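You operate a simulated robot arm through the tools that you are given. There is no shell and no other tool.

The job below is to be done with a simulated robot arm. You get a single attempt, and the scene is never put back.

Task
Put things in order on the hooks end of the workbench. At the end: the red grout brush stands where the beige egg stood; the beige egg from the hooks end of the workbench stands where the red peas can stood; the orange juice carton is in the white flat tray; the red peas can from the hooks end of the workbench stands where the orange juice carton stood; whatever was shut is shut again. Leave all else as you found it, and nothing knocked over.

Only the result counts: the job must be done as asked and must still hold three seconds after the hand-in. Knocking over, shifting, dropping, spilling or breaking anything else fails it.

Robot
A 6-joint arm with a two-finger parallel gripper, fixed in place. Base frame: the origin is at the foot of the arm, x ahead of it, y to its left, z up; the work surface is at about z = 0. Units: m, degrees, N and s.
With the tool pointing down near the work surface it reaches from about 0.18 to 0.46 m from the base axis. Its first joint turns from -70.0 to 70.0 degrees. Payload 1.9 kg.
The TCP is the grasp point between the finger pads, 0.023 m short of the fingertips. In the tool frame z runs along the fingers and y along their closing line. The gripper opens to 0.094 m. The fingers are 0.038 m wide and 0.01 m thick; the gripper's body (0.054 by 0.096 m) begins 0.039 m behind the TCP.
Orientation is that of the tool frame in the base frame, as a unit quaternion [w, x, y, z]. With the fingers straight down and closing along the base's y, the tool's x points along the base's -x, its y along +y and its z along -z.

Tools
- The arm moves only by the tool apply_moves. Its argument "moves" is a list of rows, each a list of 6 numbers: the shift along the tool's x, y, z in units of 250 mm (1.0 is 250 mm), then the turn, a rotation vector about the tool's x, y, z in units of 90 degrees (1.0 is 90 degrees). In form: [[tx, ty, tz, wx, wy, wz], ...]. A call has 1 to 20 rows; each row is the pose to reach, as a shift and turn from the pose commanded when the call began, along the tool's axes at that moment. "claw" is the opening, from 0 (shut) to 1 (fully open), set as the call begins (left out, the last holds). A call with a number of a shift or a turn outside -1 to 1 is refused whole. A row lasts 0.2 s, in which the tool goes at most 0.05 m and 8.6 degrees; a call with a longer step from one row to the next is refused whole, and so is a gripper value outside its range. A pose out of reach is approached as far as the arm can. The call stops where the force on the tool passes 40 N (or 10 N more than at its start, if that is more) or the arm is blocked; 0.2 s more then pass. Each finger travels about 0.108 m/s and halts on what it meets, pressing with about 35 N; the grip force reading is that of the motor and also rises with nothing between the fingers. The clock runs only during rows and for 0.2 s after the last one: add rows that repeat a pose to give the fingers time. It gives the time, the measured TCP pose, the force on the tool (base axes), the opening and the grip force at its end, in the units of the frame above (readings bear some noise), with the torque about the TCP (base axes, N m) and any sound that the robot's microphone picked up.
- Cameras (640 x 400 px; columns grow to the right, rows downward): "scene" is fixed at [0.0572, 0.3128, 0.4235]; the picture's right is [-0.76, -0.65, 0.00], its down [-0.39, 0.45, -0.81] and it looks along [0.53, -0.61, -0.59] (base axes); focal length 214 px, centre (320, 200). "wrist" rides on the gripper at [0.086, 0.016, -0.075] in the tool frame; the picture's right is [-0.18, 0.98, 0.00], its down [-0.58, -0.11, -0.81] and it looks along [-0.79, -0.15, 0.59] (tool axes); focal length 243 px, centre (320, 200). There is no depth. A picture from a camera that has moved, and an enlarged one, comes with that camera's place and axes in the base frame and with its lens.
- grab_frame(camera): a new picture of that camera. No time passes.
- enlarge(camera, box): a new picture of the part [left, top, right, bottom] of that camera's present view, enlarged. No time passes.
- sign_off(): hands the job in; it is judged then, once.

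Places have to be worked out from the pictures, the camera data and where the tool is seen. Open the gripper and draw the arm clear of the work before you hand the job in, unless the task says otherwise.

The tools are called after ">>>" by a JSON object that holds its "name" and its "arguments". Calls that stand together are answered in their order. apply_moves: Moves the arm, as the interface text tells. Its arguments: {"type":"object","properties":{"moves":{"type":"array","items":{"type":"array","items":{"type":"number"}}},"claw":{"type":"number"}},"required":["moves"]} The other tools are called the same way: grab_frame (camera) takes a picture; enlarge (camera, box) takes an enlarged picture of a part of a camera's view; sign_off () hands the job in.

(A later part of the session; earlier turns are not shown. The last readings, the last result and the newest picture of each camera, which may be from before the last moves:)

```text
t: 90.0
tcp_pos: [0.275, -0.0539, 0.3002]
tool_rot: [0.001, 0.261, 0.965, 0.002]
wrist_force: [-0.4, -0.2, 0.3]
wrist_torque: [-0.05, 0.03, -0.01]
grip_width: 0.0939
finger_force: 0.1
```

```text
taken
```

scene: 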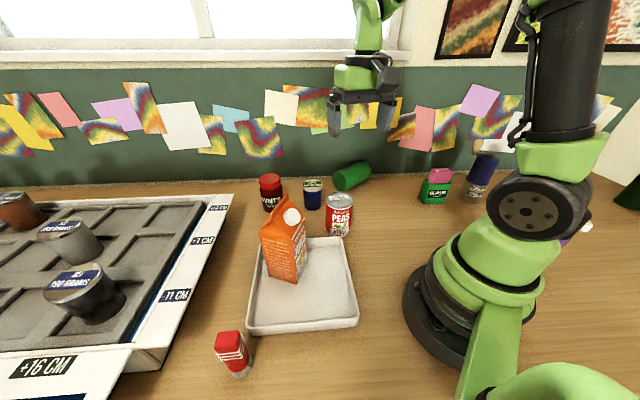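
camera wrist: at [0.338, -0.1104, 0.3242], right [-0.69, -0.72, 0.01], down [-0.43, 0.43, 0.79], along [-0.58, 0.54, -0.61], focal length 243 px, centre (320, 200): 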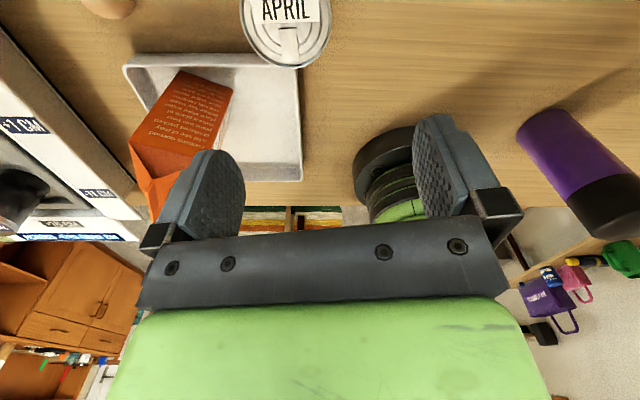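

Back at neutral, everything undisturbed. I move to a hover near TOFFEE with the fingers closing across its axis.

>>> {"name": "apply_moves", "arguments": {"moves": [[-0.059, -0.033, 0.02, 0, 0, 0.075], [-0.118, -0.067, 0.04, 0, 0, 0.15], [-0.176, -0.1, 0.06, 0, 0, 0.224], [-0.235, -0.134, 0.08, 0, 0, 0.299], [-0.294, -0.167, 0.1, 0, 0, 0.374], [-0.353, -0.2, 0.12, 0, 0, 0.449], [-0.412, -0.234, 0.14, 0, 0, 0.524], [-0.47, -0.267, 0.16, 0, 0, 0.598], [-0.529, -0.3, 0.18, 0, 0, 0.673], [-0.588, -0.334, 0.2, 0, 0, 0.748], [-0.588, -0.334, 0.2, 0, 0, 0.748]], "claw": 1}}

>>> {"name": "grab_frame", "arguments": {"camera": "wrist"}}

>>> {"name": "grab_frame", "arguments": {"camera": "scene"}}

```text
t: 92.4
tcp_pos: [0.3582, -0.1995, 0.2483]
tool_rot: [-0.002, 0.752, 0.659, 0.001]
wrist_force: [-0.4, -0.4, -0.2]
wrist_torque: [-0.02, 0.0, 0.01]
grip_width: 0.094
finger_force: 0.0
```

```text
taken
camera wrist: at [0.3866, -0.1174, 0.3232], right [0.95, -0.31, 0.0], down [-0.18, -0.56, 0.8], along [-0.25, -0.76, -0.59], focal length 243 px, centre (320, 200)
```

wrist: 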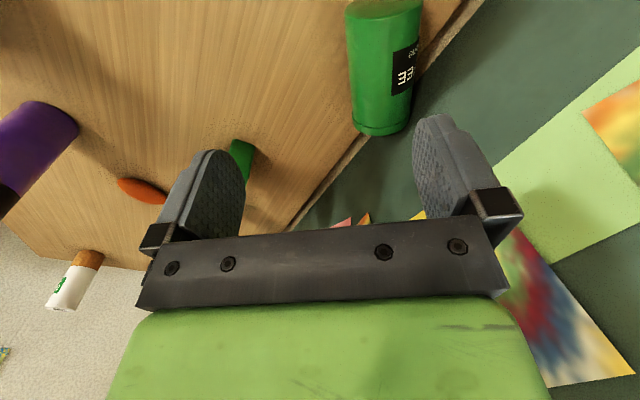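

```text
taken
```

scene: 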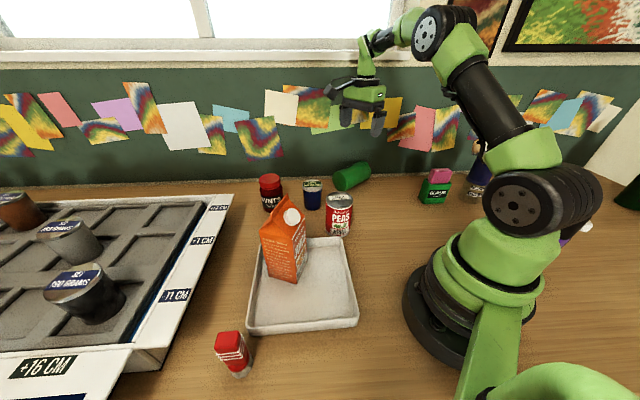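

TOFFEE's axis lies as computed; grasp point about (0.414,-0.255). I tilt the tool 12 degrees outward and move over it at TCP 0.16.

>>> {"name": "apply_moves", "arguments": {"moves": [[-0.03, 0.035, 0.03, -0.03, 0, 0], [-0.065, 0.075, 0.08, -0.06, 0, 0], [-0.1, 0.12, 0.14, -0.09, 0, 0], [-0.135, 0.16, 0.2, -0.12, 0, 0], [-0.165, 0.2, 0.27, -0.1333, 0, 0], [-0.19, 0.227, 0.36, -0.1333, 0, 0], [-0.19, 0.227, 0.36, -0.1333, 0, 0]]}}

>>> {"name": "grab_frame", "arguments": {"camera": "wrist"}}

>>> {"name": "enlarge", "arguments": {"camera": "scene", "box": [290, 90, 430, 220]}}

```text
t: 94.0
tcp_pos: [0.4097, -0.2549, 0.1587]
tool_rot: [0.077, 0.747, 0.656, 0.07]
wrist_force: [-0.1, -0.4, -0.3]
wrist_torque: [0.01, -0.03, 0.0]
grip_width: 0.0938
finger_force: 0.1
```

```text
taken
camera wrist: at [0.421, -0.1701, 0.2358], right [0.93, -0.31, 0.2], down [-0.35, -0.54, 0.76], along [-0.12, -0.78, -0.61], focal length 243 px, centre (320, 200)
```

wrist: 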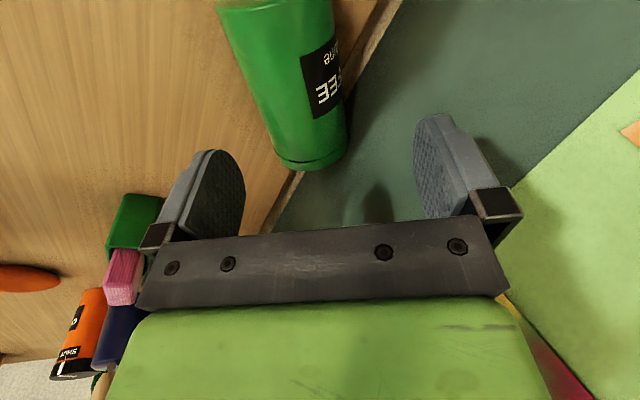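

```text
3.08 times, centred on (360, 155) of scene
camera zoom: at [0.0572, 0.3127, 0.4235], right [-0.76, -0.65, 0.0], down [-0.39, 0.45, -0.81], along [0.53, -0.61, -0.59], focal length 660 px, centre (197, 338)
```

zoom: 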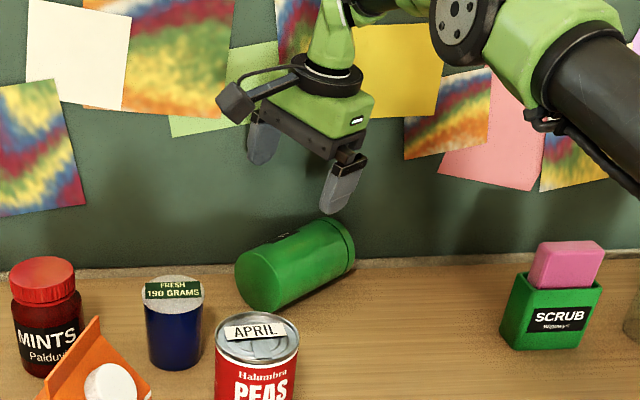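

Aligned over the can. I descend to 0.10 first and look again before straddling it.

>>> {"name": "apply_moves", "arguments": {"moves": [[0, -0.008, 0.06, 0, 0, 0], [0, -0.02, 0.12, 0, 0, 0], [0, -0.032, 0.18, 0, 0, 0], [0, -0.04, 0.2297, 0, 0, 0], [0, -0.04, 0.2297, 0, 0, 0]]}}

>>> {"name": "grab_frame", "arguments": {"camera": "wrist"}}

>>> {"name": "enlarge", "arguments": {"camera": "scene", "box": [310, 110, 410, 210]}}

```text
t: 95.2
tcp_pos: [0.412, -0.2543, 0.1002]
tool_rot: [0.078, 0.747, 0.656, 0.07]
wrist_force: [-0.1, -0.3, -0.2]
wrist_torque: [0.02, -0.05, -0.03]
grip_width: 0.094
finger_force: 0.1
```

```text
taken
camera wrist: at [0.4238, -0.1692, 0.1772], right [0.93, -0.31, 0.2], down [-0.35, -0.54, 0.76], along [-0.12, -0.78, -0.61], focal length 243 px, centre (320, 200)
```

wrist: 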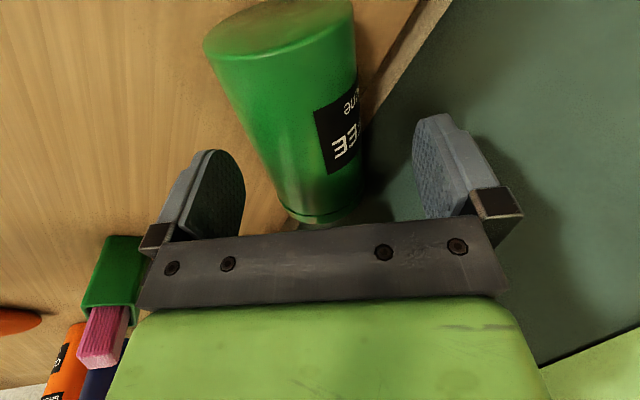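

```text
4.00 times, centred on (360, 160) of scene
camera zoom: at [0.0572, 0.3128, 0.4235], right [-0.76, -0.65, 0.0], down [-0.39, 0.45, -0.81], along [0.53, -0.61, -0.59], focal length 858 px, centre (160, 360)
```

zoom: 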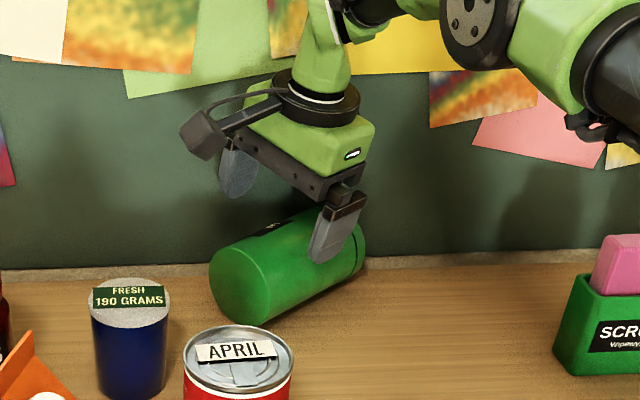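

From the silhouettes the can has radius about 36 mm and its axis is within 1 mm of the tool plane. I descend to TCP 0.043.

>>> {"name": "apply_moves", "arguments": {"moves": [[0, -0.012, 0.056, 0, 0, 0], [0, -0.024, 0.112, 0, 0, 0], [0, -0.036, 0.168, 0, 0, 0], [0, -0.0476, 0.2238, 0, 0, 0], [0, -0.0476, 0.2238, 0, 0, 0]]}}

>>> {"name": "grab_frame", "arguments": {"camera": "wrist"}}

>>> {"name": "enlarge", "arguments": {"camera": "scene", "box": [310, 110, 410, 210]}}

```text
t: 96.4
tcp_pos: [0.4128, -0.2552, 0.045]
tool_rot: [0.079, 0.747, 0.656, 0.07]
wrist_force: [1.3, 0.3, -0.4]
wrist_torque: [-0.02, -0.02, -0.02]
grip_width: 0.0942
finger_force: 0.2
```

```text
taken
camera wrist: at [0.4244, -0.1691, 0.1208], right [0.93, -0.31, 0.2], down [-0.35, -0.54, 0.76], along [-0.12, -0.78, -0.61], focal length 243 px, centre (320, 200)
```

wrist: 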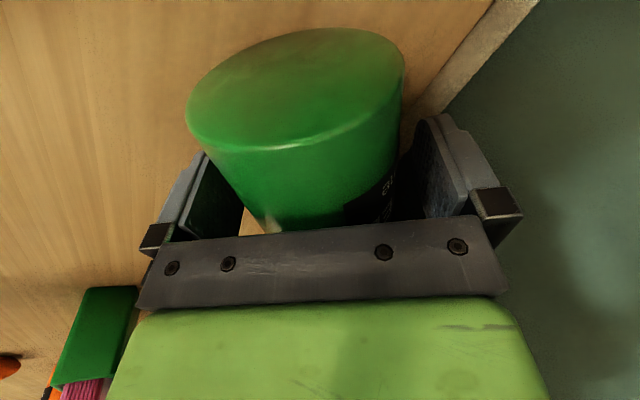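

```text
4.00 times, centred on (360, 160) of scene
camera zoom: at [0.0572, 0.3128, 0.4235], right [-0.76, -0.65, 0.0], down [-0.39, 0.45, -0.81], along [0.53, -0.61, -0.59], focal length 858 px, centre (160, 360)
```

zoom: 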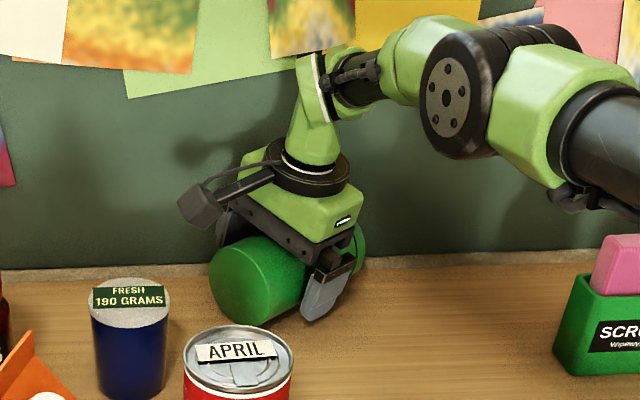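

The fingers straddle the can with clearance. I close and then lift 3 cm to check the hold.

>>> {"name": "apply_moves", "arguments": {"moves": [[0, 0, 0, 0, 0, 0], [0, 0, 0, 0, 0, 0], [0, 0, 0, 0, 0, 0], [0, 0, 0, 0, 0, 0]], "claw": 0.5}}

>>> {"name": "apply_moves", "arguments": {"moves": [[0, 0.004, -0.02, 0, 0, 0], [0, 0.012, -0.06, 0, 0, 0], [0, 0.02, -0.1, 0, 0, 0], [0, 0.025, -0.12, 0, 0, 0], [0, 0.025, -0.12, 0, 0, 0]]}}

>>> {"name": "enlarge", "arguments": {"camera": "scene", "box": [310, 110, 410, 210]}}

>>> {"name": "grab_frame", "arguments": {"camera": "wrist"}}

```text
t: 97.4
tcp_pos: [0.4124, -0.2549, 0.0442]
tool_rot: [0.077, 0.747, 0.656, 0.071]
wrist_force: [-1.5, 0.0, 0.1]
wrist_torque: [0.03, 0.01, 0.02]
grip_width: 0.0686
finger_force: 35.0
```

```text
t: 98.6
tcp_pos: [0.4126, -0.2539, 0.0738]
tool_rot: [0.077, 0.748, 0.656, 0.071]
wrist_force: [0.0, 0.0, -1.8]
wrist_torque: [0.06, 0.03, -0.03]
grip_width: 0.0683
finger_force: 34.9
```

```text
4.00 times, centred on (360, 160) of scene
camera zoom: at [0.0572, 0.3128, 0.4235], right [-0.76, -0.65, 0.0], down [-0.39, 0.45, -0.81], along [0.53, -0.61, -0.59], focal length 858 px, centre (160, 360)
```

zoom: 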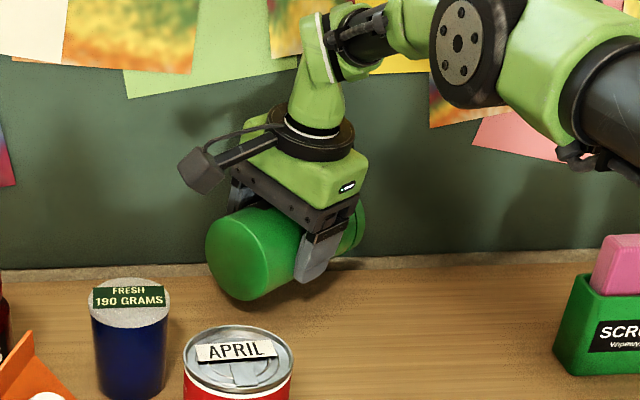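

```text
taken
camera wrist: at [0.4244, -0.1687, 0.1501], right [0.93, -0.31, 0.2], down [-0.35, -0.54, 0.76], along [-0.12, -0.78, -0.61], focal length 243 px, centre (320, 200)
```

wrist: 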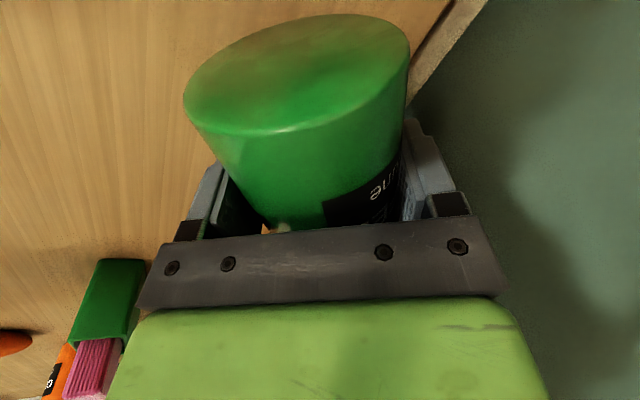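

TOFFEE is held level (about 0.18 kg). I lift it to 0.20 while drawing inward from the wall and undoing the tilt.

>>> {"name": "apply_moves", "arguments": {"moves": [[0, 0.017, -0.08, 0, 0, 0], [0, 0.033, -0.156, 0, 0, 0], [0.01, 0.03, -0.23, 0.013, 0, 0], [0.028, 0.0, -0.29, 0.03, 0, 0], [0.045, -0.03, -0.34, 0.047, 0, 0], [0.062, -0.06, -0.385, 0.063, 0, 0], [0.08, -0.092, -0.43, 0.08, 0, 0], [0.097, -0.122, -0.47, 0.097, 0, 0], [0.114, -0.152, -0.51, 0.113, 0, 0], [0.13, -0.182, -0.545, 0.125, 0, 0], [0.147, -0.2127, -0.577, 0.1333, 0, 0], [0.147, -0.2127, -0.577, 0.1333, 0, 0]]}}

>>> {"name": "grab_frame", "arguments": {"camera": "scene"}}

```text
t: 101.2
tcp_pos: [0.3362, -0.2075, 0.2046]
tool_rot: [-0.001, 0.751, 0.66, 0.001]
wrist_force: [0.5, 1.3, -1.6]
wrist_torque: [0.03, 0.03, -0.03]
grip_width: 0.068
finger_force: 34.9
```

```text
taken
```

scene: 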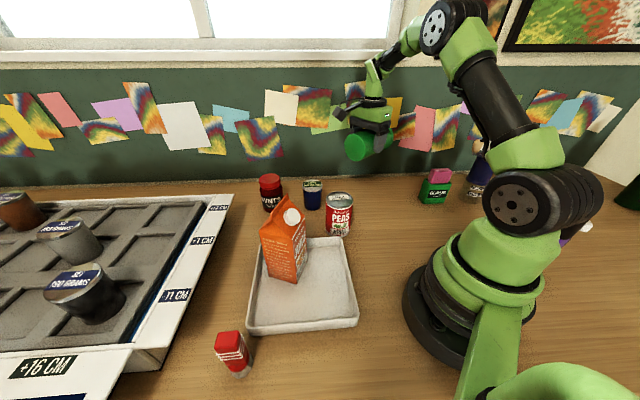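

Now I turn the can so its lid points outward along azimuth -31 degrees and bring it over (0.257, -0.155).

>>> {"name": "apply_moves", "arguments": {"moves": [[0.012, -0.024, 0, 0, 0, -0.053], [0.024, -0.049, 0, 0, 0, -0.106], [0.036, -0.073, 0, 0, 0, -0.158], [0.048, -0.098, 0, 0, 0, -0.211], [0.06, -0.122, 0, 0, 0, -0.264], [0.072, -0.147, 0, 0, 0, -0.317], [0.085, -0.171, 0, 0, 0, -0.37], [0.097, -0.195, 0, 0, 0, -0.422], [0.109, -0.22, 0, 0, 0, -0.475], [0.121, -0.244, 0, 0, 0, -0.528], [0.133, -0.269, 0, 0, 0, -0.581], [0.145, -0.293, 0, 0, 0, -0.633], [0.157, -0.318, 0, 0, 0, -0.686], [0.169, -0.342, 0, 0, 0, -0.739], [0.169, -0.342, 0, 0, 0, -0.739]]}}

>>> {"name": "grab_frame", "arguments": {"camera": "scene"}}

>>> {"name": "grab_frame", "arguments": {"camera": "wrist"}}

```text
t: 104.4
tcp_pos: [0.256, -0.1535, 0.2035]
tool_rot: [0.0, 0.266, 0.964, 0.001]
wrist_force: [0.4, 1.0, -1.4]
wrist_torque: [-0.03, -0.03, 0.01]
grip_width: 0.0681
finger_force: 35.1
```

```text
taken
```

scene: 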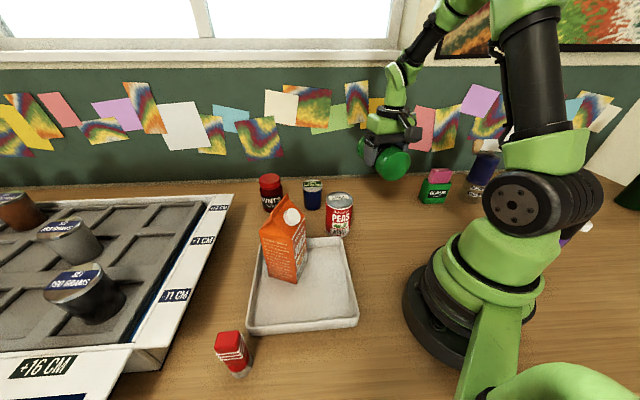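

```text
taken
camera wrist: at [0.1899, -0.0966, 0.279], right [0.66, 0.75, 0.0], down [0.44, -0.39, 0.81], along [0.61, -0.53, -0.59], focal length 243 px, centre (320, 200)
```

wrist: 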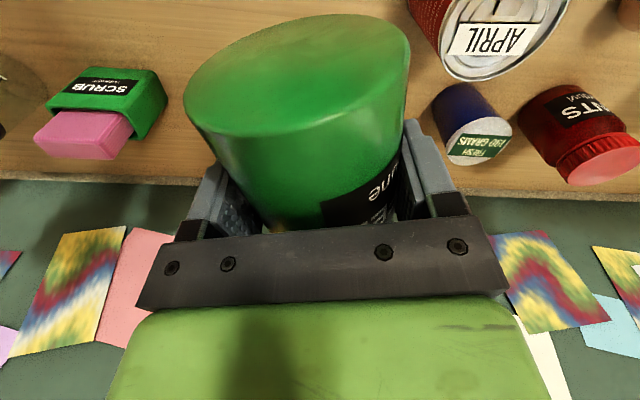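

TOFFEE is level over the clear spot. I lower it to just above the bench.

>>> {"name": "apply_moves", "arguments": {"moves": [[0, 0, 0.08, 0, 0, 0], [0, 0, 0.16, 0, 0, 0], [0, 0, 0.24, 0, 0, 0], [0, 0, 0.32, 0, 0, 0], [0, 0, 0.4, 0, 0, 0], [0, 0, 0.47, 0, 0, 0], [0, 0, 0.53, 0, 0, 0], [0, 0, 0.58, 0, 0, 0], [0, 0, 0.61, 0, 0, 0], [0, 0, 0.625, 0, 0, 0], [0, 0, 0.625, 0, 0, 0]]}}

>>> {"name": "enlarge", "arguments": {"camera": "scene", "box": [320, 110, 460, 240]}}

```text
t: 106.8
tcp_pos: [0.2562, -0.154, 0.048]
tool_rot: [0.001, 0.266, 0.964, 0.002]
wrist_force: [0.3, -0.5, -0.6]
wrist_torque: [0.03, 0.03, 0.02]
grip_width: 0.0678
finger_force: 34.5
```

```text
3.08 times, centred on (390, 175) of scene
camera zoom: at [0.0572, 0.3128, 0.4235], right [-0.76, -0.65, 0.0], down [-0.39, 0.45, -0.81], along [0.53, -0.61, -0.59], focal length 660 px, centre (105, 277)
```

zoom: 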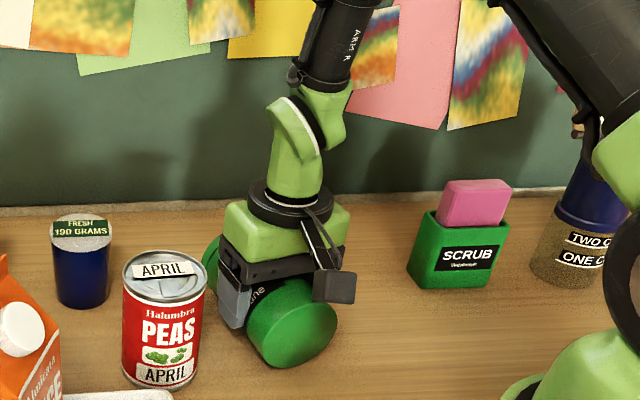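

The can is about at the surface. I feel for contact with 1 mm steps.

>>> {"name": "apply_moves", "arguments": {"moves": [[0, 0, 0.004, 0, 0, 0], [0, 0, 0.006, 0, 0, 0], [0, 0, 0.006, 0, 0, 0]]}}

>>> {"name": "apply_moves", "arguments": {"moves": [[0, 0, 0.004, 0, 0, 0], [0, 0, 0.006, 0, 0, 0], [0, 0, 0.006, 0, 0, 0]]}}

```text
t: 107.6
tcp_pos: [0.2559, -0.1547, 0.0459]
tool_rot: [0.0, 0.267, 0.964, 0.002]
wrist_force: [0.0, -0.3, -1.3]
wrist_torque: [0.04, 0.03, -0.03]
grip_width: 0.0678
finger_force: 34.4
```

```text
t: 108.4
tcp_pos: [0.2565, -0.1549, 0.0449]
tool_rot: [0.002, 0.266, 0.964, 0.001]
wrist_force: [-1.4, -2.7, 17.7]
wrist_torque: [0.36, 0.79, 0.11]
grip_width: 0.0679
finger_force: 35.1
heard: snap
```

Contact at 0.045, but the microphone heard a snap. I look closely at the can before doing anything else.

>>> {"name": "enlarge", "arguments": {"camera": "scene", "box": [340, 150, 430, 230]}}

>>> {"name": "grab_frame", "arguments": {"camera": "wrist"}}

>>> {"name": "grab_frame", "arguments": {"camera": "scene"}}

```text
5.00 times, centred on (385, 190) of scene
camera zoom: at [0.0572, 0.3128, 0.4235], right [-0.76, -0.65, 0.0], down [-0.39, 0.45, -0.81], along [0.53, -0.61, -0.59], focal length 1072 px, centre (-5, 250)
```

zoom: 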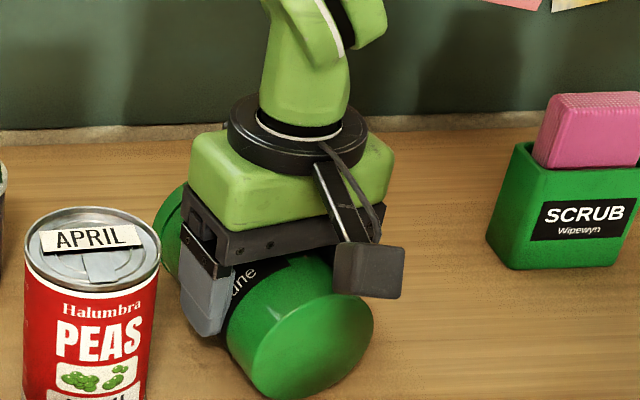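

```text
taken
camera wrist: at [0.1909, -0.0966, 0.1194], right [0.66, 0.75, 0.0], down [0.44, -0.39, 0.81], along [0.61, -0.53, -0.59], focal length 243 px, centre (320, 200)
```

wrist: 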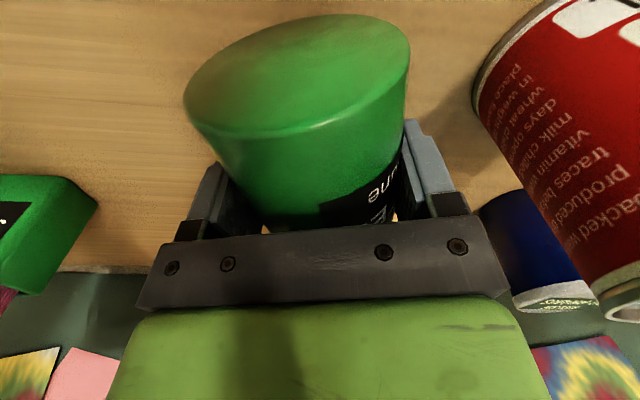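

```text
taken
```

scene: 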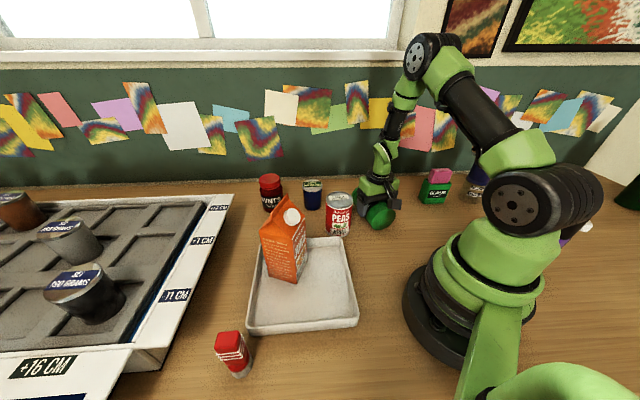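

The can looks intact from here, base toward the camera. I ease off half a millimetre, release, and rise to inspect the lid end.

>>> {"name": "apply_moves", "arguments": {"moves": [[0, 0, -0.004, 0, 0, 0], [0, 0, -0.004, 0, 0, 0]]}}

>>> {"name": "apply_moves", "arguments": {"moves": [[0, 0, 0, 0, 0, 0], [0, 0, 0, 0, 0, 0], [0, 0, 0, 0, 0, 0]], "claw": 0.95}}

>>> {"name": "apply_moves", "arguments": {"moves": [[0, 0, -0.06, 0, 0, 0], [0, 0, -0.16, 0, 0, 0], [0, 0, -0.28, 0, 0, 0], [0, 0, -0.4, 0, 0, 0], [0, 0, -0.5, 0, 0, 0]]}}

>>> {"name": "grab_frame", "arguments": {"camera": "wrist"}}

>>> {"name": "enlarge", "arguments": {"camera": "scene", "box": [330, 150, 430, 230]}}

```text
t: 109.0
tcp_pos: [0.2566, -0.1541, 0.0456]
tool_rot: [0.0, 0.266, 0.964, 0.003]
wrist_force: [0.2, -0.9, -1.3]
wrist_torque: [-0.02, 0.0, 0.04]
grip_width: 0.0678
finger_force: 35.3
```

```text
t: 109.8
tcp_pos: [0.2561, -0.1538, 0.0455]
tool_rot: [0.001, 0.267, 0.964, 0.002]
wrist_force: [1.4, 0.4, -0.3]
wrist_torque: [0.02, 0.0, -0.01]
grip_width: 0.0894
finger_force: 0.2
```

```text
t: 111.0
tcp_pos: [0.2568, -0.1533, 0.1718]
tool_rot: [-0.001, 0.266, 0.964, 0.002]
wrist_force: [1.0, 0.6, 0.3]
wrist_torque: [-0.01, 0.03, -0.01]
grip_width: 0.0893
finger_force: 0.1
```

```text
taken
camera wrist: at [0.1907, -0.0961, 0.2466], right [0.66, 0.75, 0.0], down [0.44, -0.39, 0.81], along [0.6, -0.53, -0.59], focal length 243 px, centre (320, 200)
```

wrist: 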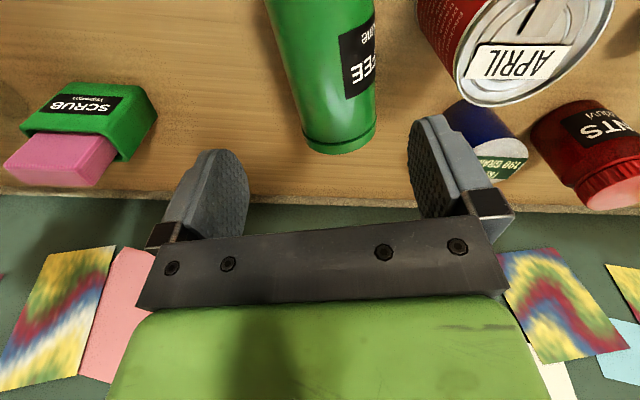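

```text
5.00 times, centred on (380, 190) of scene
camera zoom: at [0.0572, 0.3128, 0.4235], right [-0.76, -0.65, 0.0], down [-0.39, 0.45, -0.81], along [0.53, -0.61, -0.59], focal length 1072 px, centre (20, 250)
```

zoom: 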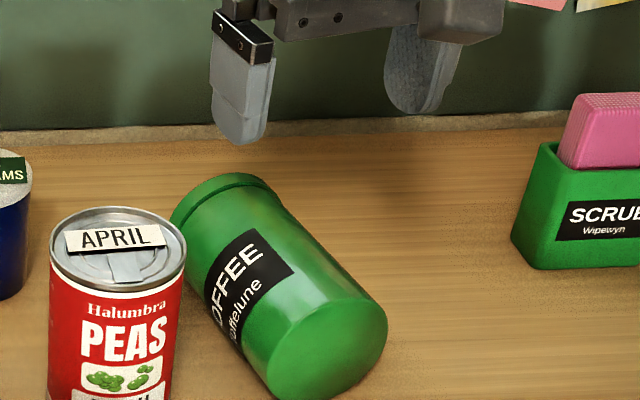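

TOFFEE lies stable with its lid on. I take another view to pin down its ends before regrasping nearer the lid.

>>> {"name": "enlarge", "arguments": {"camera": "scene", "box": [345, 165, 425, 245]}}

>>> {"name": "enlarge", "arguments": {"camera": "wrist", "box": [220, 0, 460, 170]}}

```text
5.00 times, centred on (385, 205) of scene
camera zoom: at [0.0572, 0.3128, 0.4235], right [-0.76, -0.65, 0.0], down [-0.39, 0.45, -0.81], along [0.53, -0.61, -0.59], focal length 1072 px, centre (-5, 175)
```

zoom: 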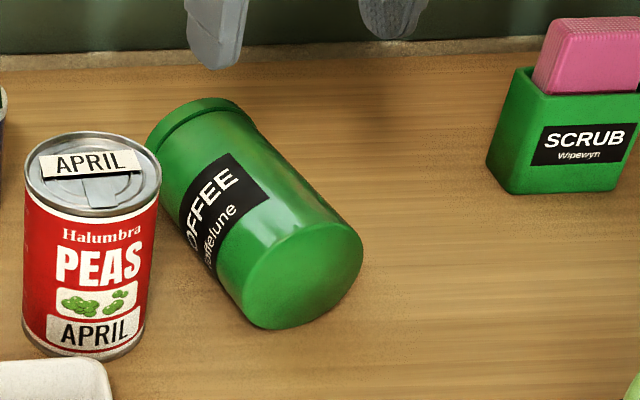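

```text
2.35 times, centred on (340, 85) of wrist
camera zoom: at [0.1907, -0.0961, 0.2466], right [0.66, 0.75, 0.0], down [0.44, -0.39, 0.81], along [0.6, -0.53, -0.59], focal length 571 px, centre (273, 471)
```

zoom: 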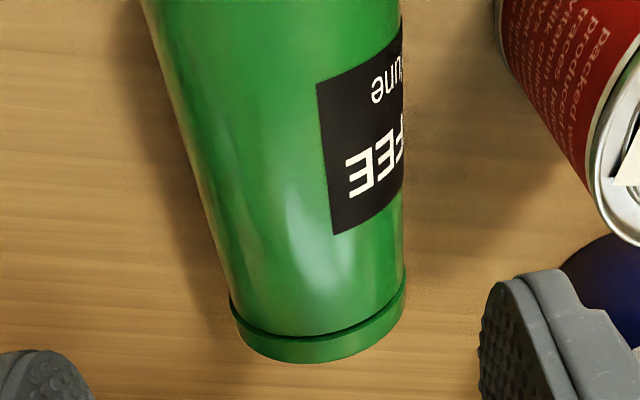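

TOFFEE's axis now passes through (0.231,-0.132) and (0.3205,-0.1845), length about 0.132. I move to the regrasp spot near its lid with an 18 degree pitch, hovering at 0.12 first.

>>> {"name": "apply_moves", "arguments": {"moves": [[-0.05, 0.005, 0, 0, 0.04, 0], [-0.1, 0.01, 0, 0, 0.08, 0], [-0.15, 0.016, 0.05, 0, 0.12, 0], [-0.193, 0.021, 0.12, 0, 0.16, 0], [-0.193, 0.021, 0.207, 0, 0.2, 0], [-0.193, 0.021, 0.207, 0, 0.2, 0]], "claw": 0.95}}

>>> {"name": "grab_frame", "arguments": {"camera": "wrist"}}

>>> {"name": "enlarge", "arguments": {"camera": "scene", "box": [320, 120, 440, 230]}}

```text
t: 112.4
tcp_pos: [0.3004, -0.1735, 0.1197]
tool_rot: [-0.151, 0.263, 0.952, 0.044]
wrist_force: [0.2, 0.6, 0.7]
wrist_torque: [0.03, 0.01, -0.01]
grip_width: 0.0893
finger_force: 0.0
```

```text
taken
camera wrist: at [0.2588, -0.131, 0.218], right [0.65, 0.75, -0.05], down [0.63, -0.51, 0.59], along [0.41, -0.42, -0.81], focal length 243 px, centre (320, 200)
```

wrist: 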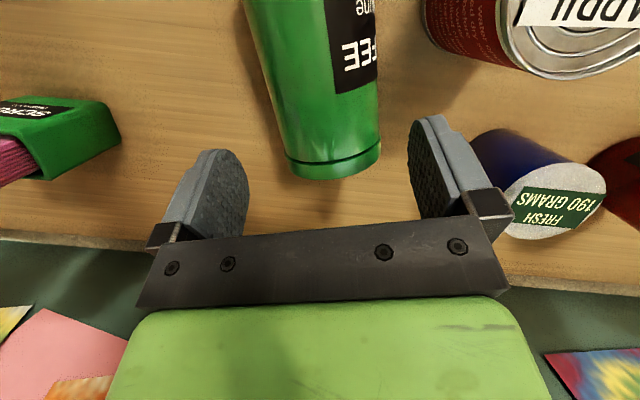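

```text
3.64 times, centred on (380, 175) of scene
camera zoom: at [0.0572, 0.3128, 0.4235], right [-0.76, -0.65, 0.0], down [-0.39, 0.45, -0.81], along [0.53, -0.61, -0.59], focal length 780 px, centre (102, 291)
```

zoom: 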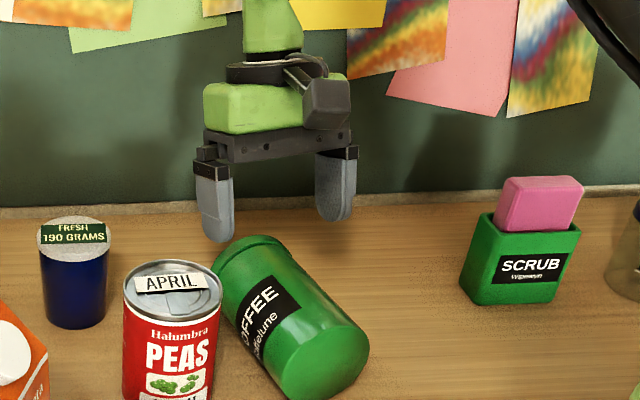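

The can is centred between the fingers within 2 mm and its lid end is 34 mm beyond the TCP. I descend to 0.045.

>>> {"name": "apply_moves", "arguments": {"moves": [[-0.02, 0, 0.062, 0, 0, 0], [-0.04, 0, 0.124, 0, 0, 0], [-0.06, 0, 0.186, 0, 0, 0], [-0.08, 0, 0.246, 0, 0, 0], [-0.0923, 0, 0.2842, 0, 0, 0], [-0.0923, 0, 0.2842, 0, 0, 0]]}}

>>> {"name": "grab_frame", "arguments": {"camera": "wrist"}}

>>> {"name": "enlarge", "arguments": {"camera": "scene", "box": [320, 120, 440, 230]}}

```text
t: 113.8
tcp_pos: [0.3004, -0.173, 0.0456]
tool_rot: [-0.151, 0.263, 0.952, 0.044]
wrist_force: [0.5, 0.2, -0.1]
wrist_torque: [-0.04, -0.01, 0.02]
grip_width: 0.0892
finger_force: 0.0
```

```text
taken
camera wrist: at [0.2579, -0.1298, 0.1415], right [0.65, 0.75, -0.05], down [0.63, -0.51, 0.59], along [0.41, -0.42, -0.81], focal length 243 px, centre (320, 200)
```

wrist: 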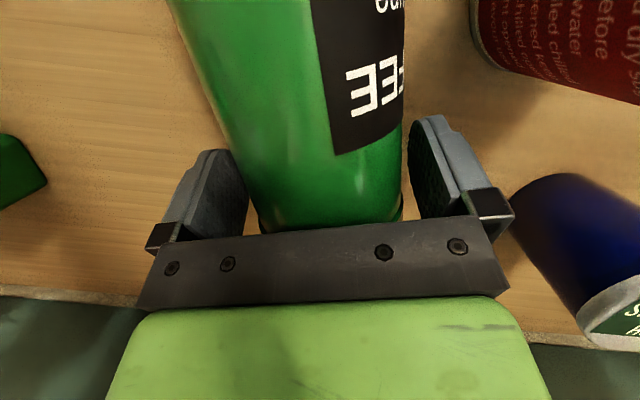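

```text
3.64 times, centred on (380, 175) of scene
camera zoom: at [0.0572, 0.3128, 0.4235], right [-0.76, -0.65, 0.0], down [-0.39, 0.45, -0.81], along [0.53, -0.61, -0.59], focal length 780 px, centre (102, 291)
```

zoom: 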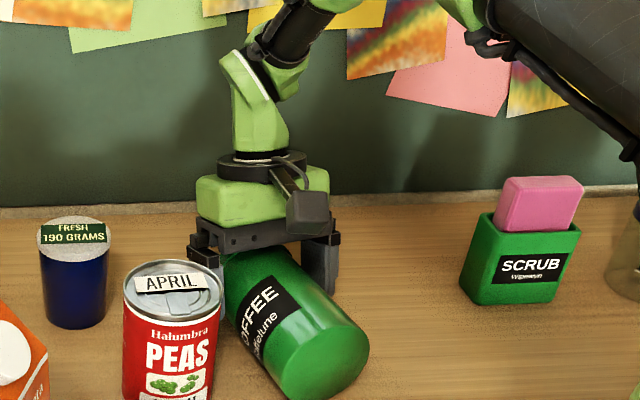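

Good straddle, no contact. I close and lift straight up to about 0.20.

>>> {"name": "apply_moves", "arguments": {"moves": [[0, 0, 0, 0, 0, 0], [0, 0, 0, 0, 0, 0], [0, 0, 0, 0, 0, 0], [0, 0, 0, 0, 0, 0]], "claw": 0.5}}

>>> {"name": "apply_moves", "arguments": {"moves": [[0.012, 0, -0.038, 0, 0, 0], [0.037, 0, -0.114, 0, 0, 0], [0.062, 0, -0.19, 0, 0, 0], [0.087, 0, -0.266, 0, 0, 0], [0.124, 0, -0.38, 0, 0, 0], [0.161, 0, -0.495, 0, 0, 0], [0.192, 0, -0.59, 0, 0, 0], [0.192, 0, -0.59, 0, 0, 0]]}}

>>> {"name": "grab_frame", "arguments": {"camera": "wrist"}}

>>> {"name": "enlarge", "arguments": {"camera": "scene", "box": [320, 80, 440, 230]}}

```text
t: 114.8
tcp_pos: [0.2995, -0.174, 0.0443]
tool_rot: [-0.15, 0.263, 0.952, 0.044]
wrist_force: [-1.3, 0.0, -1.4]
wrist_torque: [0.03, 0.02, 0.0]
grip_width: 0.0731
finger_force: 35.1
```

```text
t: 116.6
tcp_pos: [0.3007, -0.1733, 0.2002]
tool_rot: [-0.15, 0.262, 0.952, 0.043]
wrist_force: [-0.6, -0.4, 0.0]
wrist_torque: [0.03, 0.01, -0.01]
grip_width: 0.0735
finger_force: 35.3
```

```text
taken
camera wrist: at [0.2582, -0.1293, 0.2974], right [0.65, 0.75, -0.05], down [0.63, -0.51, 0.59], along [0.41, -0.42, -0.81], focal length 243 px, centre (320, 200)
```

wrist: 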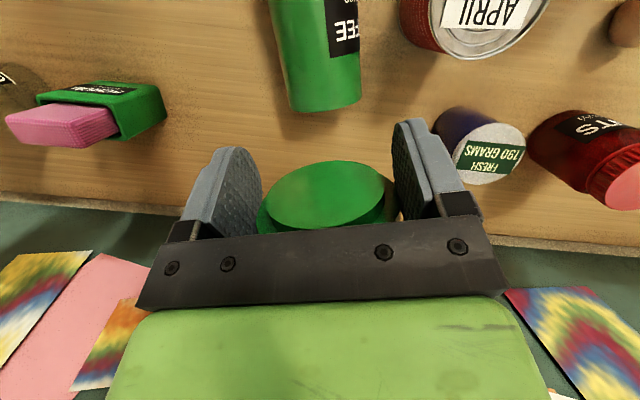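

```text
2.67 times, centred on (380, 155) of scene
camera zoom: at [0.0572, 0.3128, 0.4235], right [-0.76, -0.65, 0.0], down [-0.39, 0.45, -0.81], along [0.53, -0.61, -0.59], focal length 572 px, centre (160, 320)
```

zoom: 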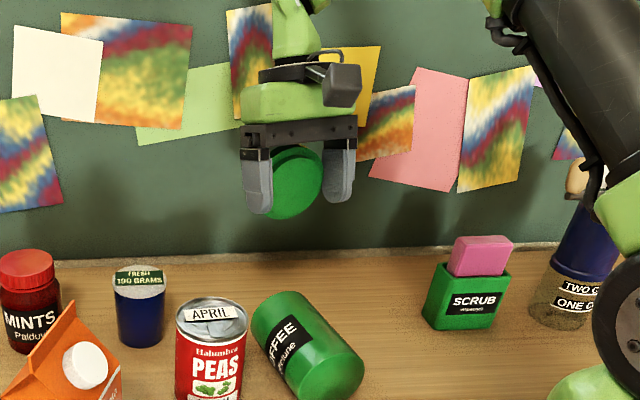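

The lid came off: I had gripped the wider lid band and it lifted free, while the can body stayed lying on the bench. I look closely at the lid in the gripper and at the open can before deciding how to close it again.

>>> {"name": "enlarge", "arguments": {"camera": "wrist", "box": [170, 100, 490, 260]}}

>>> {"name": "enlarge", "arguments": {"camera": "wrist", "box": [230, 0, 420, 130]}}

>>> {"name": "enlarge", "arguments": {"camera": "scene", "box": [370, 110, 430, 170]}}

>>> {"name": "enlarge", "arguments": {"camera": "scene", "box": [330, 170, 430, 240]}}

```text
2.00 times, centred on (330, 180) of wrist
camera zoom: at [0.2582, -0.1293, 0.2974], right [0.65, 0.75, -0.05], down [0.63, -0.51, 0.59], along [0.41, -0.42, -0.81], focal length 485 px, centre (300, 240)
```

zoom: 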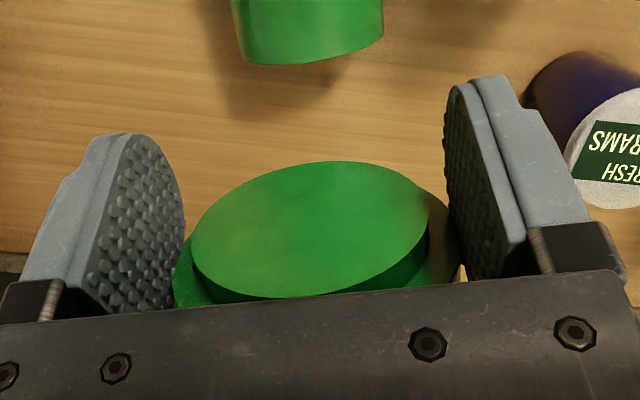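

```text
3.08 times, centred on (325, 65) of wrist
camera zoom: at [0.2582, -0.1293, 0.2974], right [0.65, 0.75, -0.05], down [0.63, -0.51, 0.59], along [0.41, -0.42, -0.81], focal length 746 px, centre (305, 615)
```

zoom: 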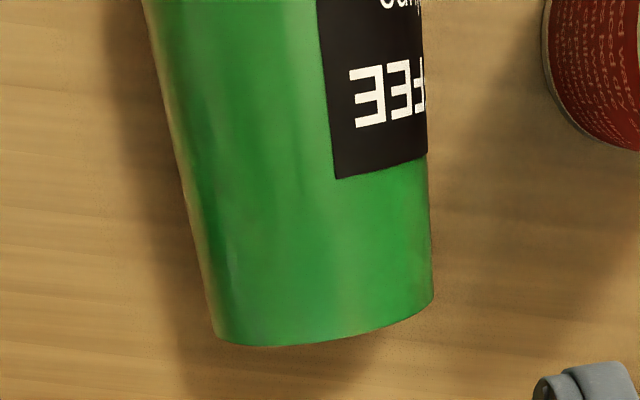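

```text
6.67 times, centred on (400, 140) of scene
camera zoom: at [0.0572, 0.3128, 0.4235], right [-0.76, -0.65, 0.0], down [-0.39, 0.45, -0.81], along [0.53, -0.61, -0.59], focal length 1430 px, centre (-213, 600)
```

zoom: 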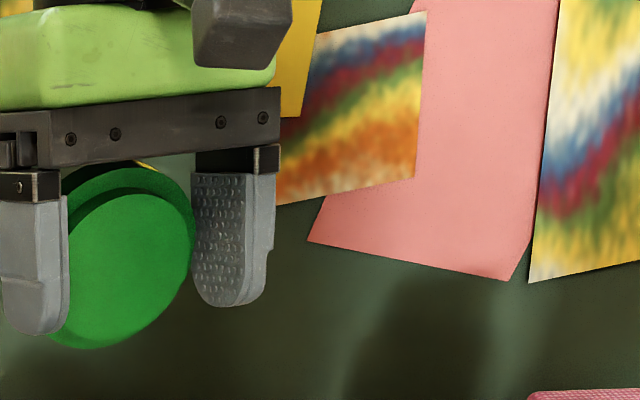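

```text
5.71 times, centred on (380, 205) of scene
camera zoom: at [0.0572, 0.3128, 0.4235], right [-0.76, -0.65, 0.0], down [-0.39, 0.45, -0.81], along [0.53, -0.61, -0.59], focal length 1226 px, centre (-23, 171)
```

zoom: 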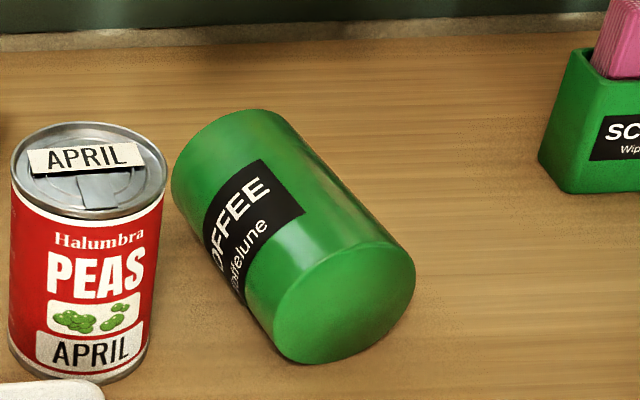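

The lid is a plug type: flange plus a smaller plug facing the camera side; the can mouth is open and I see nothing spilled. Plan: lay the lid plug-down on a clear spot, stand the can body up in its old place, then press the lid back on. First I pitch so the lid's top faces upward.

>>> {"name": "apply_moves", "arguments": {"moves": [[0, 0, 0, 0, -0.07, 0], [0, 0, 0, 0, -0.14, 0], [0, 0, 0, 0, -0.21, 0], [0, 0, 0, 0, -0.28, 0], [0, 0, 0, 0, -0.35, 0], [0, 0, 0, 0, -0.42, 0], [0, 0, 0, 0, -0.5, 0], [0, 0, 0, 0, -0.589, 0], [0, 0, 0, 0, -0.589, 0]]}}

>>> {"name": "apply_moves", "arguments": {"moves": [[0.0166, -0.042, -0.0116, 0.0121, 0, 0.0173], [0.0331, -0.0842, -0.0232, 0.0242, 0, 0.0346], [0.0497, -0.1263, -0.0348, 0.0363, 0, 0.0519], [0.0662, -0.1684, -0.0464, 0.0484, 0, 0.0692], [0.0828, -0.2105, -0.058, 0.0606, 0, 0.0865], [0.0993, -0.2526, -0.0695, 0.0727, 0, 0.1037], [0.1159, -0.2947, -0.0811, 0.0848, 0, 0.121], [0.1324, -0.3368, -0.0927, 0.0969, 0, 0.1383], [0.149, -0.3789, -0.1043, 0.109, 0, 0.1556], [0.1655, -0.421, -0.1159, 0.1211, 0, 0.1729], [0.1655, -0.421, -0.1159, 0.1211, 0, 0.1729]]}}

>>> {"name": "grab_frame", "arguments": {"camera": "scene"}}

>>> {"name": "grab_frame", "arguments": {"camera": "wrist"}}

```text
t: 118.6
tcp_pos: [0.3007, -0.1747, 0.1997]
tool_rot: [0.29, 0.255, 0.919, -0.079]
wrist_force: [0.3, -0.8, -1.3]
wrist_torque: [0.0, 0.02, 0.0]
grip_width: 0.0734
finger_force: 34.9
```

```text
t: 121.0
tcp_pos: [0.2016, -0.2396, 0.2003]
tool_rot: [0.272, 0.402, 0.865, -0.125]
wrist_force: [-0.7, 0.5, 0.4]
wrist_torque: [0.0, -0.03, 0.01]
grip_width: 0.0733
finger_force: 35.2
```

```text
taken
```

scene: 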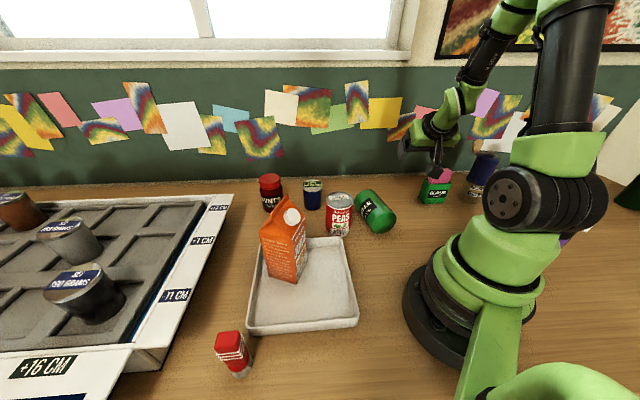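

```text
taken
camera wrist: at [0.1419, -0.142, 0.2113], right [0.85, 0.52, 0.11], down [-0.08, -0.08, 0.99], along [0.52, -0.85, -0.03], focal length 243 px, centre (320, 200)
```

wrist: 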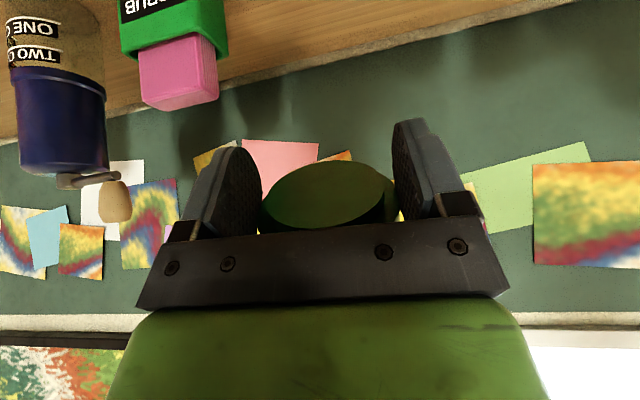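

Lid held, its top facing up at about 53 degrees. I lower it to just above the bench at this clear spot.

>>> {"name": "apply_moves", "arguments": {"moves": [[0.048, 0, 0.068, 0, 0, 0], [0.095, 0, 0.136, 0, 0, 0], [0.143, 0, 0.204, 0, 0, 0], [0.19, 0, 0.272, 0, 0, 0], [0.238, 0, 0.34, 0, 0, 0], [0.286, 0, 0.408, 0, 0, 0], [0.333, 0, 0.476, 0, 0, 0], [0.365, 0, 0.521, 0, 0, 0], [0.378, 0, 0.54, 0, 0, 0], [0.378, 0, 0.54, 0, 0, 0]]}}

>>> {"name": "enlarge", "arguments": {"camera": "scene", "box": [350, 120, 470, 240]}}

>>> {"name": "grab_frame", "arguments": {"camera": "wrist"}}

```text
t: 123.2
tcp_pos: [0.2029, -0.239, 0.0345]
tool_rot: [0.273, 0.402, 0.865, -0.125]
wrist_force: [-0.2, 0.1, 0.1]
wrist_torque: [-0.01, -0.02, -0.05]
grip_width: 0.0735
finger_force: 35.1
```

```text
3.33 times, centred on (410, 180) of scene
camera zoom: at [0.0572, 0.3128, 0.4235], right [-0.76, -0.65, 0.0], down [-0.39, 0.45, -0.81], along [0.53, -0.61, -0.59], focal length 715 px, centre (20, 267)
```

zoom: 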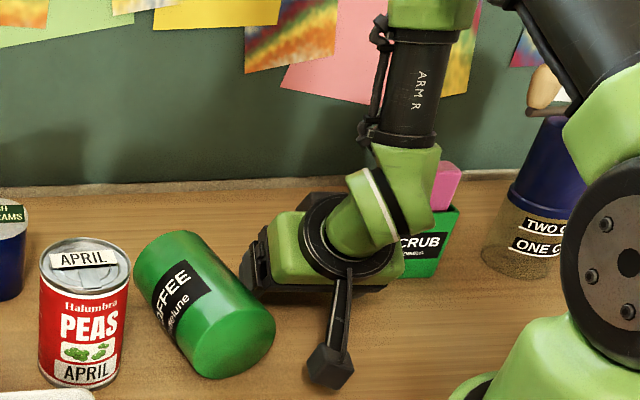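

```text
taken
camera wrist: at [0.1429, -0.1424, 0.0452], right [0.85, 0.52, 0.11], down [-0.08, -0.08, 0.99], along [0.52, -0.85, -0.03], focal length 243 px, centre (320, 200)
```

wrist: 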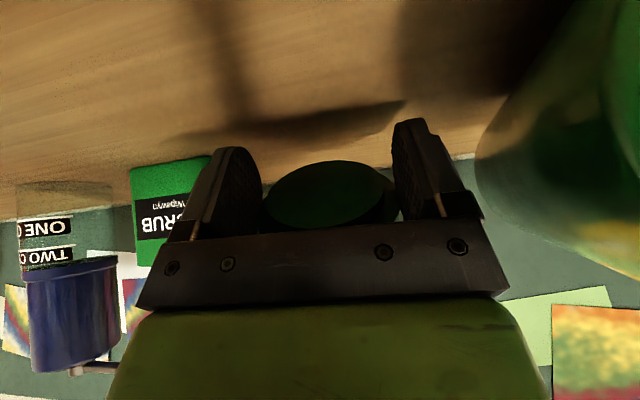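

Close to the bench with the can body about 2 cm clear of the fingers. I lower 2 mm more and release the lid.

>>> {"name": "apply_moves", "arguments": {"moves": [[0.0046, 0, 0.0066, 0, 0, 0], [0.0046, 0, 0.0066, 0, 0, 0]]}}

>>> {"name": "apply_moves", "arguments": {"moves": [[0, 0, 0, 0, 0, 0], [0, 0, 0, 0, 0, 0], [0, 0, 0, 0, 0, 0], [0, 0, 0, 0, 0, 0]], "claw": 0.92}}

>>> {"name": "grab_frame", "arguments": {"camera": "wrist"}}

>>> {"name": "enlarge", "arguments": {"camera": "scene", "box": [350, 140, 450, 230]}}

```text
t: 123.8
tcp_pos: [0.2026, -0.2379, 0.0324]
tool_rot: [0.272, 0.402, 0.865, -0.125]
wrist_force: [-0.6, 0.0, -0.2]
wrist_torque: [0.01, 0.01, 0.0]
grip_width: 0.0731
finger_force: 34.4
```

```text
t: 124.8
tcp_pos: [0.2026, -0.2382, 0.0322]
tool_rot: [0.273, 0.403, 0.864, -0.126]
wrist_force: [-0.2, 0.1, -0.2]
wrist_torque: [-0.01, 0.01, -0.01]
grip_width: 0.0865
finger_force: 0.1
```

```text
taken
camera wrist: at [0.1423, -0.142, 0.0439], right [0.85, 0.52, 0.11], down [-0.08, -0.08, 0.99], along [0.52, -0.85, -0.03], focal length 243 px, centre (320, 200)
```

wrist: 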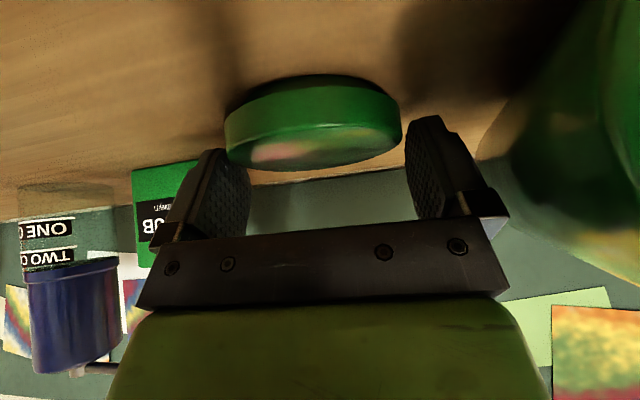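

```text
4.44 times, centred on (400, 185) of scene
camera zoom: at [0.0572, 0.3128, 0.4235], right [-0.76, -0.65, 0.0], down [-0.39, 0.45, -0.81], along [0.53, -0.61, -0.59], focal length 953 px, centre (-36, 267)
```

zoom: 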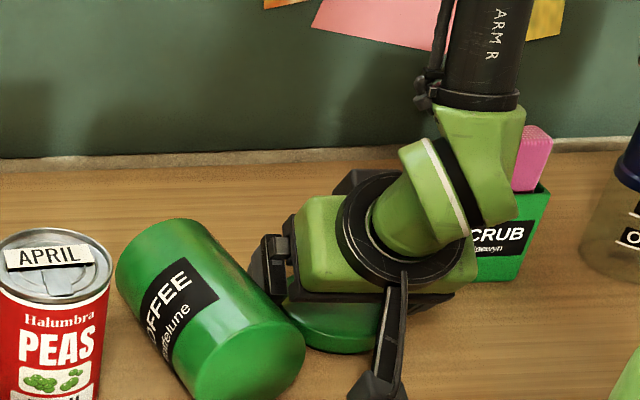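

The lid lies flat with its top up and plug down. I rise straight up, then unpitch to vertical to look at it from above.

>>> {"name": "apply_moves", "arguments": {"moves": [[-0.023, 0, -0.033, 0, 0, 0], [-0.069, 0, -0.098, 0, 0, 0], [-0.138, 0, -0.197, 0, 0, 0], [-0.206, 0, -0.295, 0, 0.06, 0], [-0.275, 0, -0.393, 0, 0.13, 0], [-0.321, 0, -0.459, 0, 0.2, 0], [-0.367, 0, -0.524, 0, 0.28, 0], [-0.367, 0, -0.524, 0, 0.34, 0], [-0.367, 0, -0.524, 0, 0.389, 0]]}}

>>> {"name": "grab_frame", "arguments": {"camera": "wrist"}}

>>> {"name": "enlarge", "arguments": {"camera": "scene", "box": [330, 150, 450, 240]}}

```text
t: 126.8
tcp_pos: [0.2035, -0.2374, 0.1932]
tool_rot: [0.0, 0.422, 0.907, 0.002]
wrist_force: [0.9, 0.5, 0.5]
wrist_torque: [0.01, 0.01, 0.0]
grip_width: 0.0864
finger_force: 0.1
```

```text
taken
camera wrist: at [0.1601, -0.1629, 0.2675], right [0.87, 0.49, 0.0], down [0.29, -0.52, 0.8], along [0.4, -0.7, -0.59], focal length 243 px, centre (320, 200)
```

wrist: 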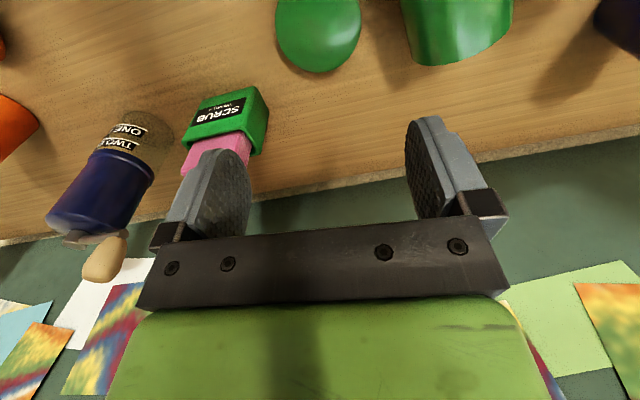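

```text
4.44 times, centred on (390, 195) of scene
camera zoom: at [0.0572, 0.3128, 0.4235], right [-0.76, -0.65, 0.0], down [-0.39, 0.45, -0.81], along [0.53, -0.61, -0.59], focal length 953 px, centre (9, 222)
```

zoom: 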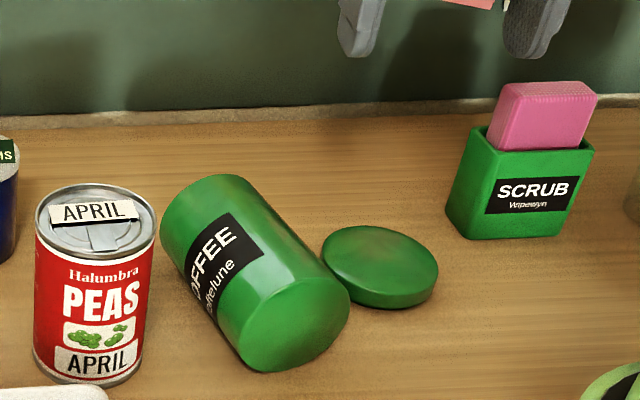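

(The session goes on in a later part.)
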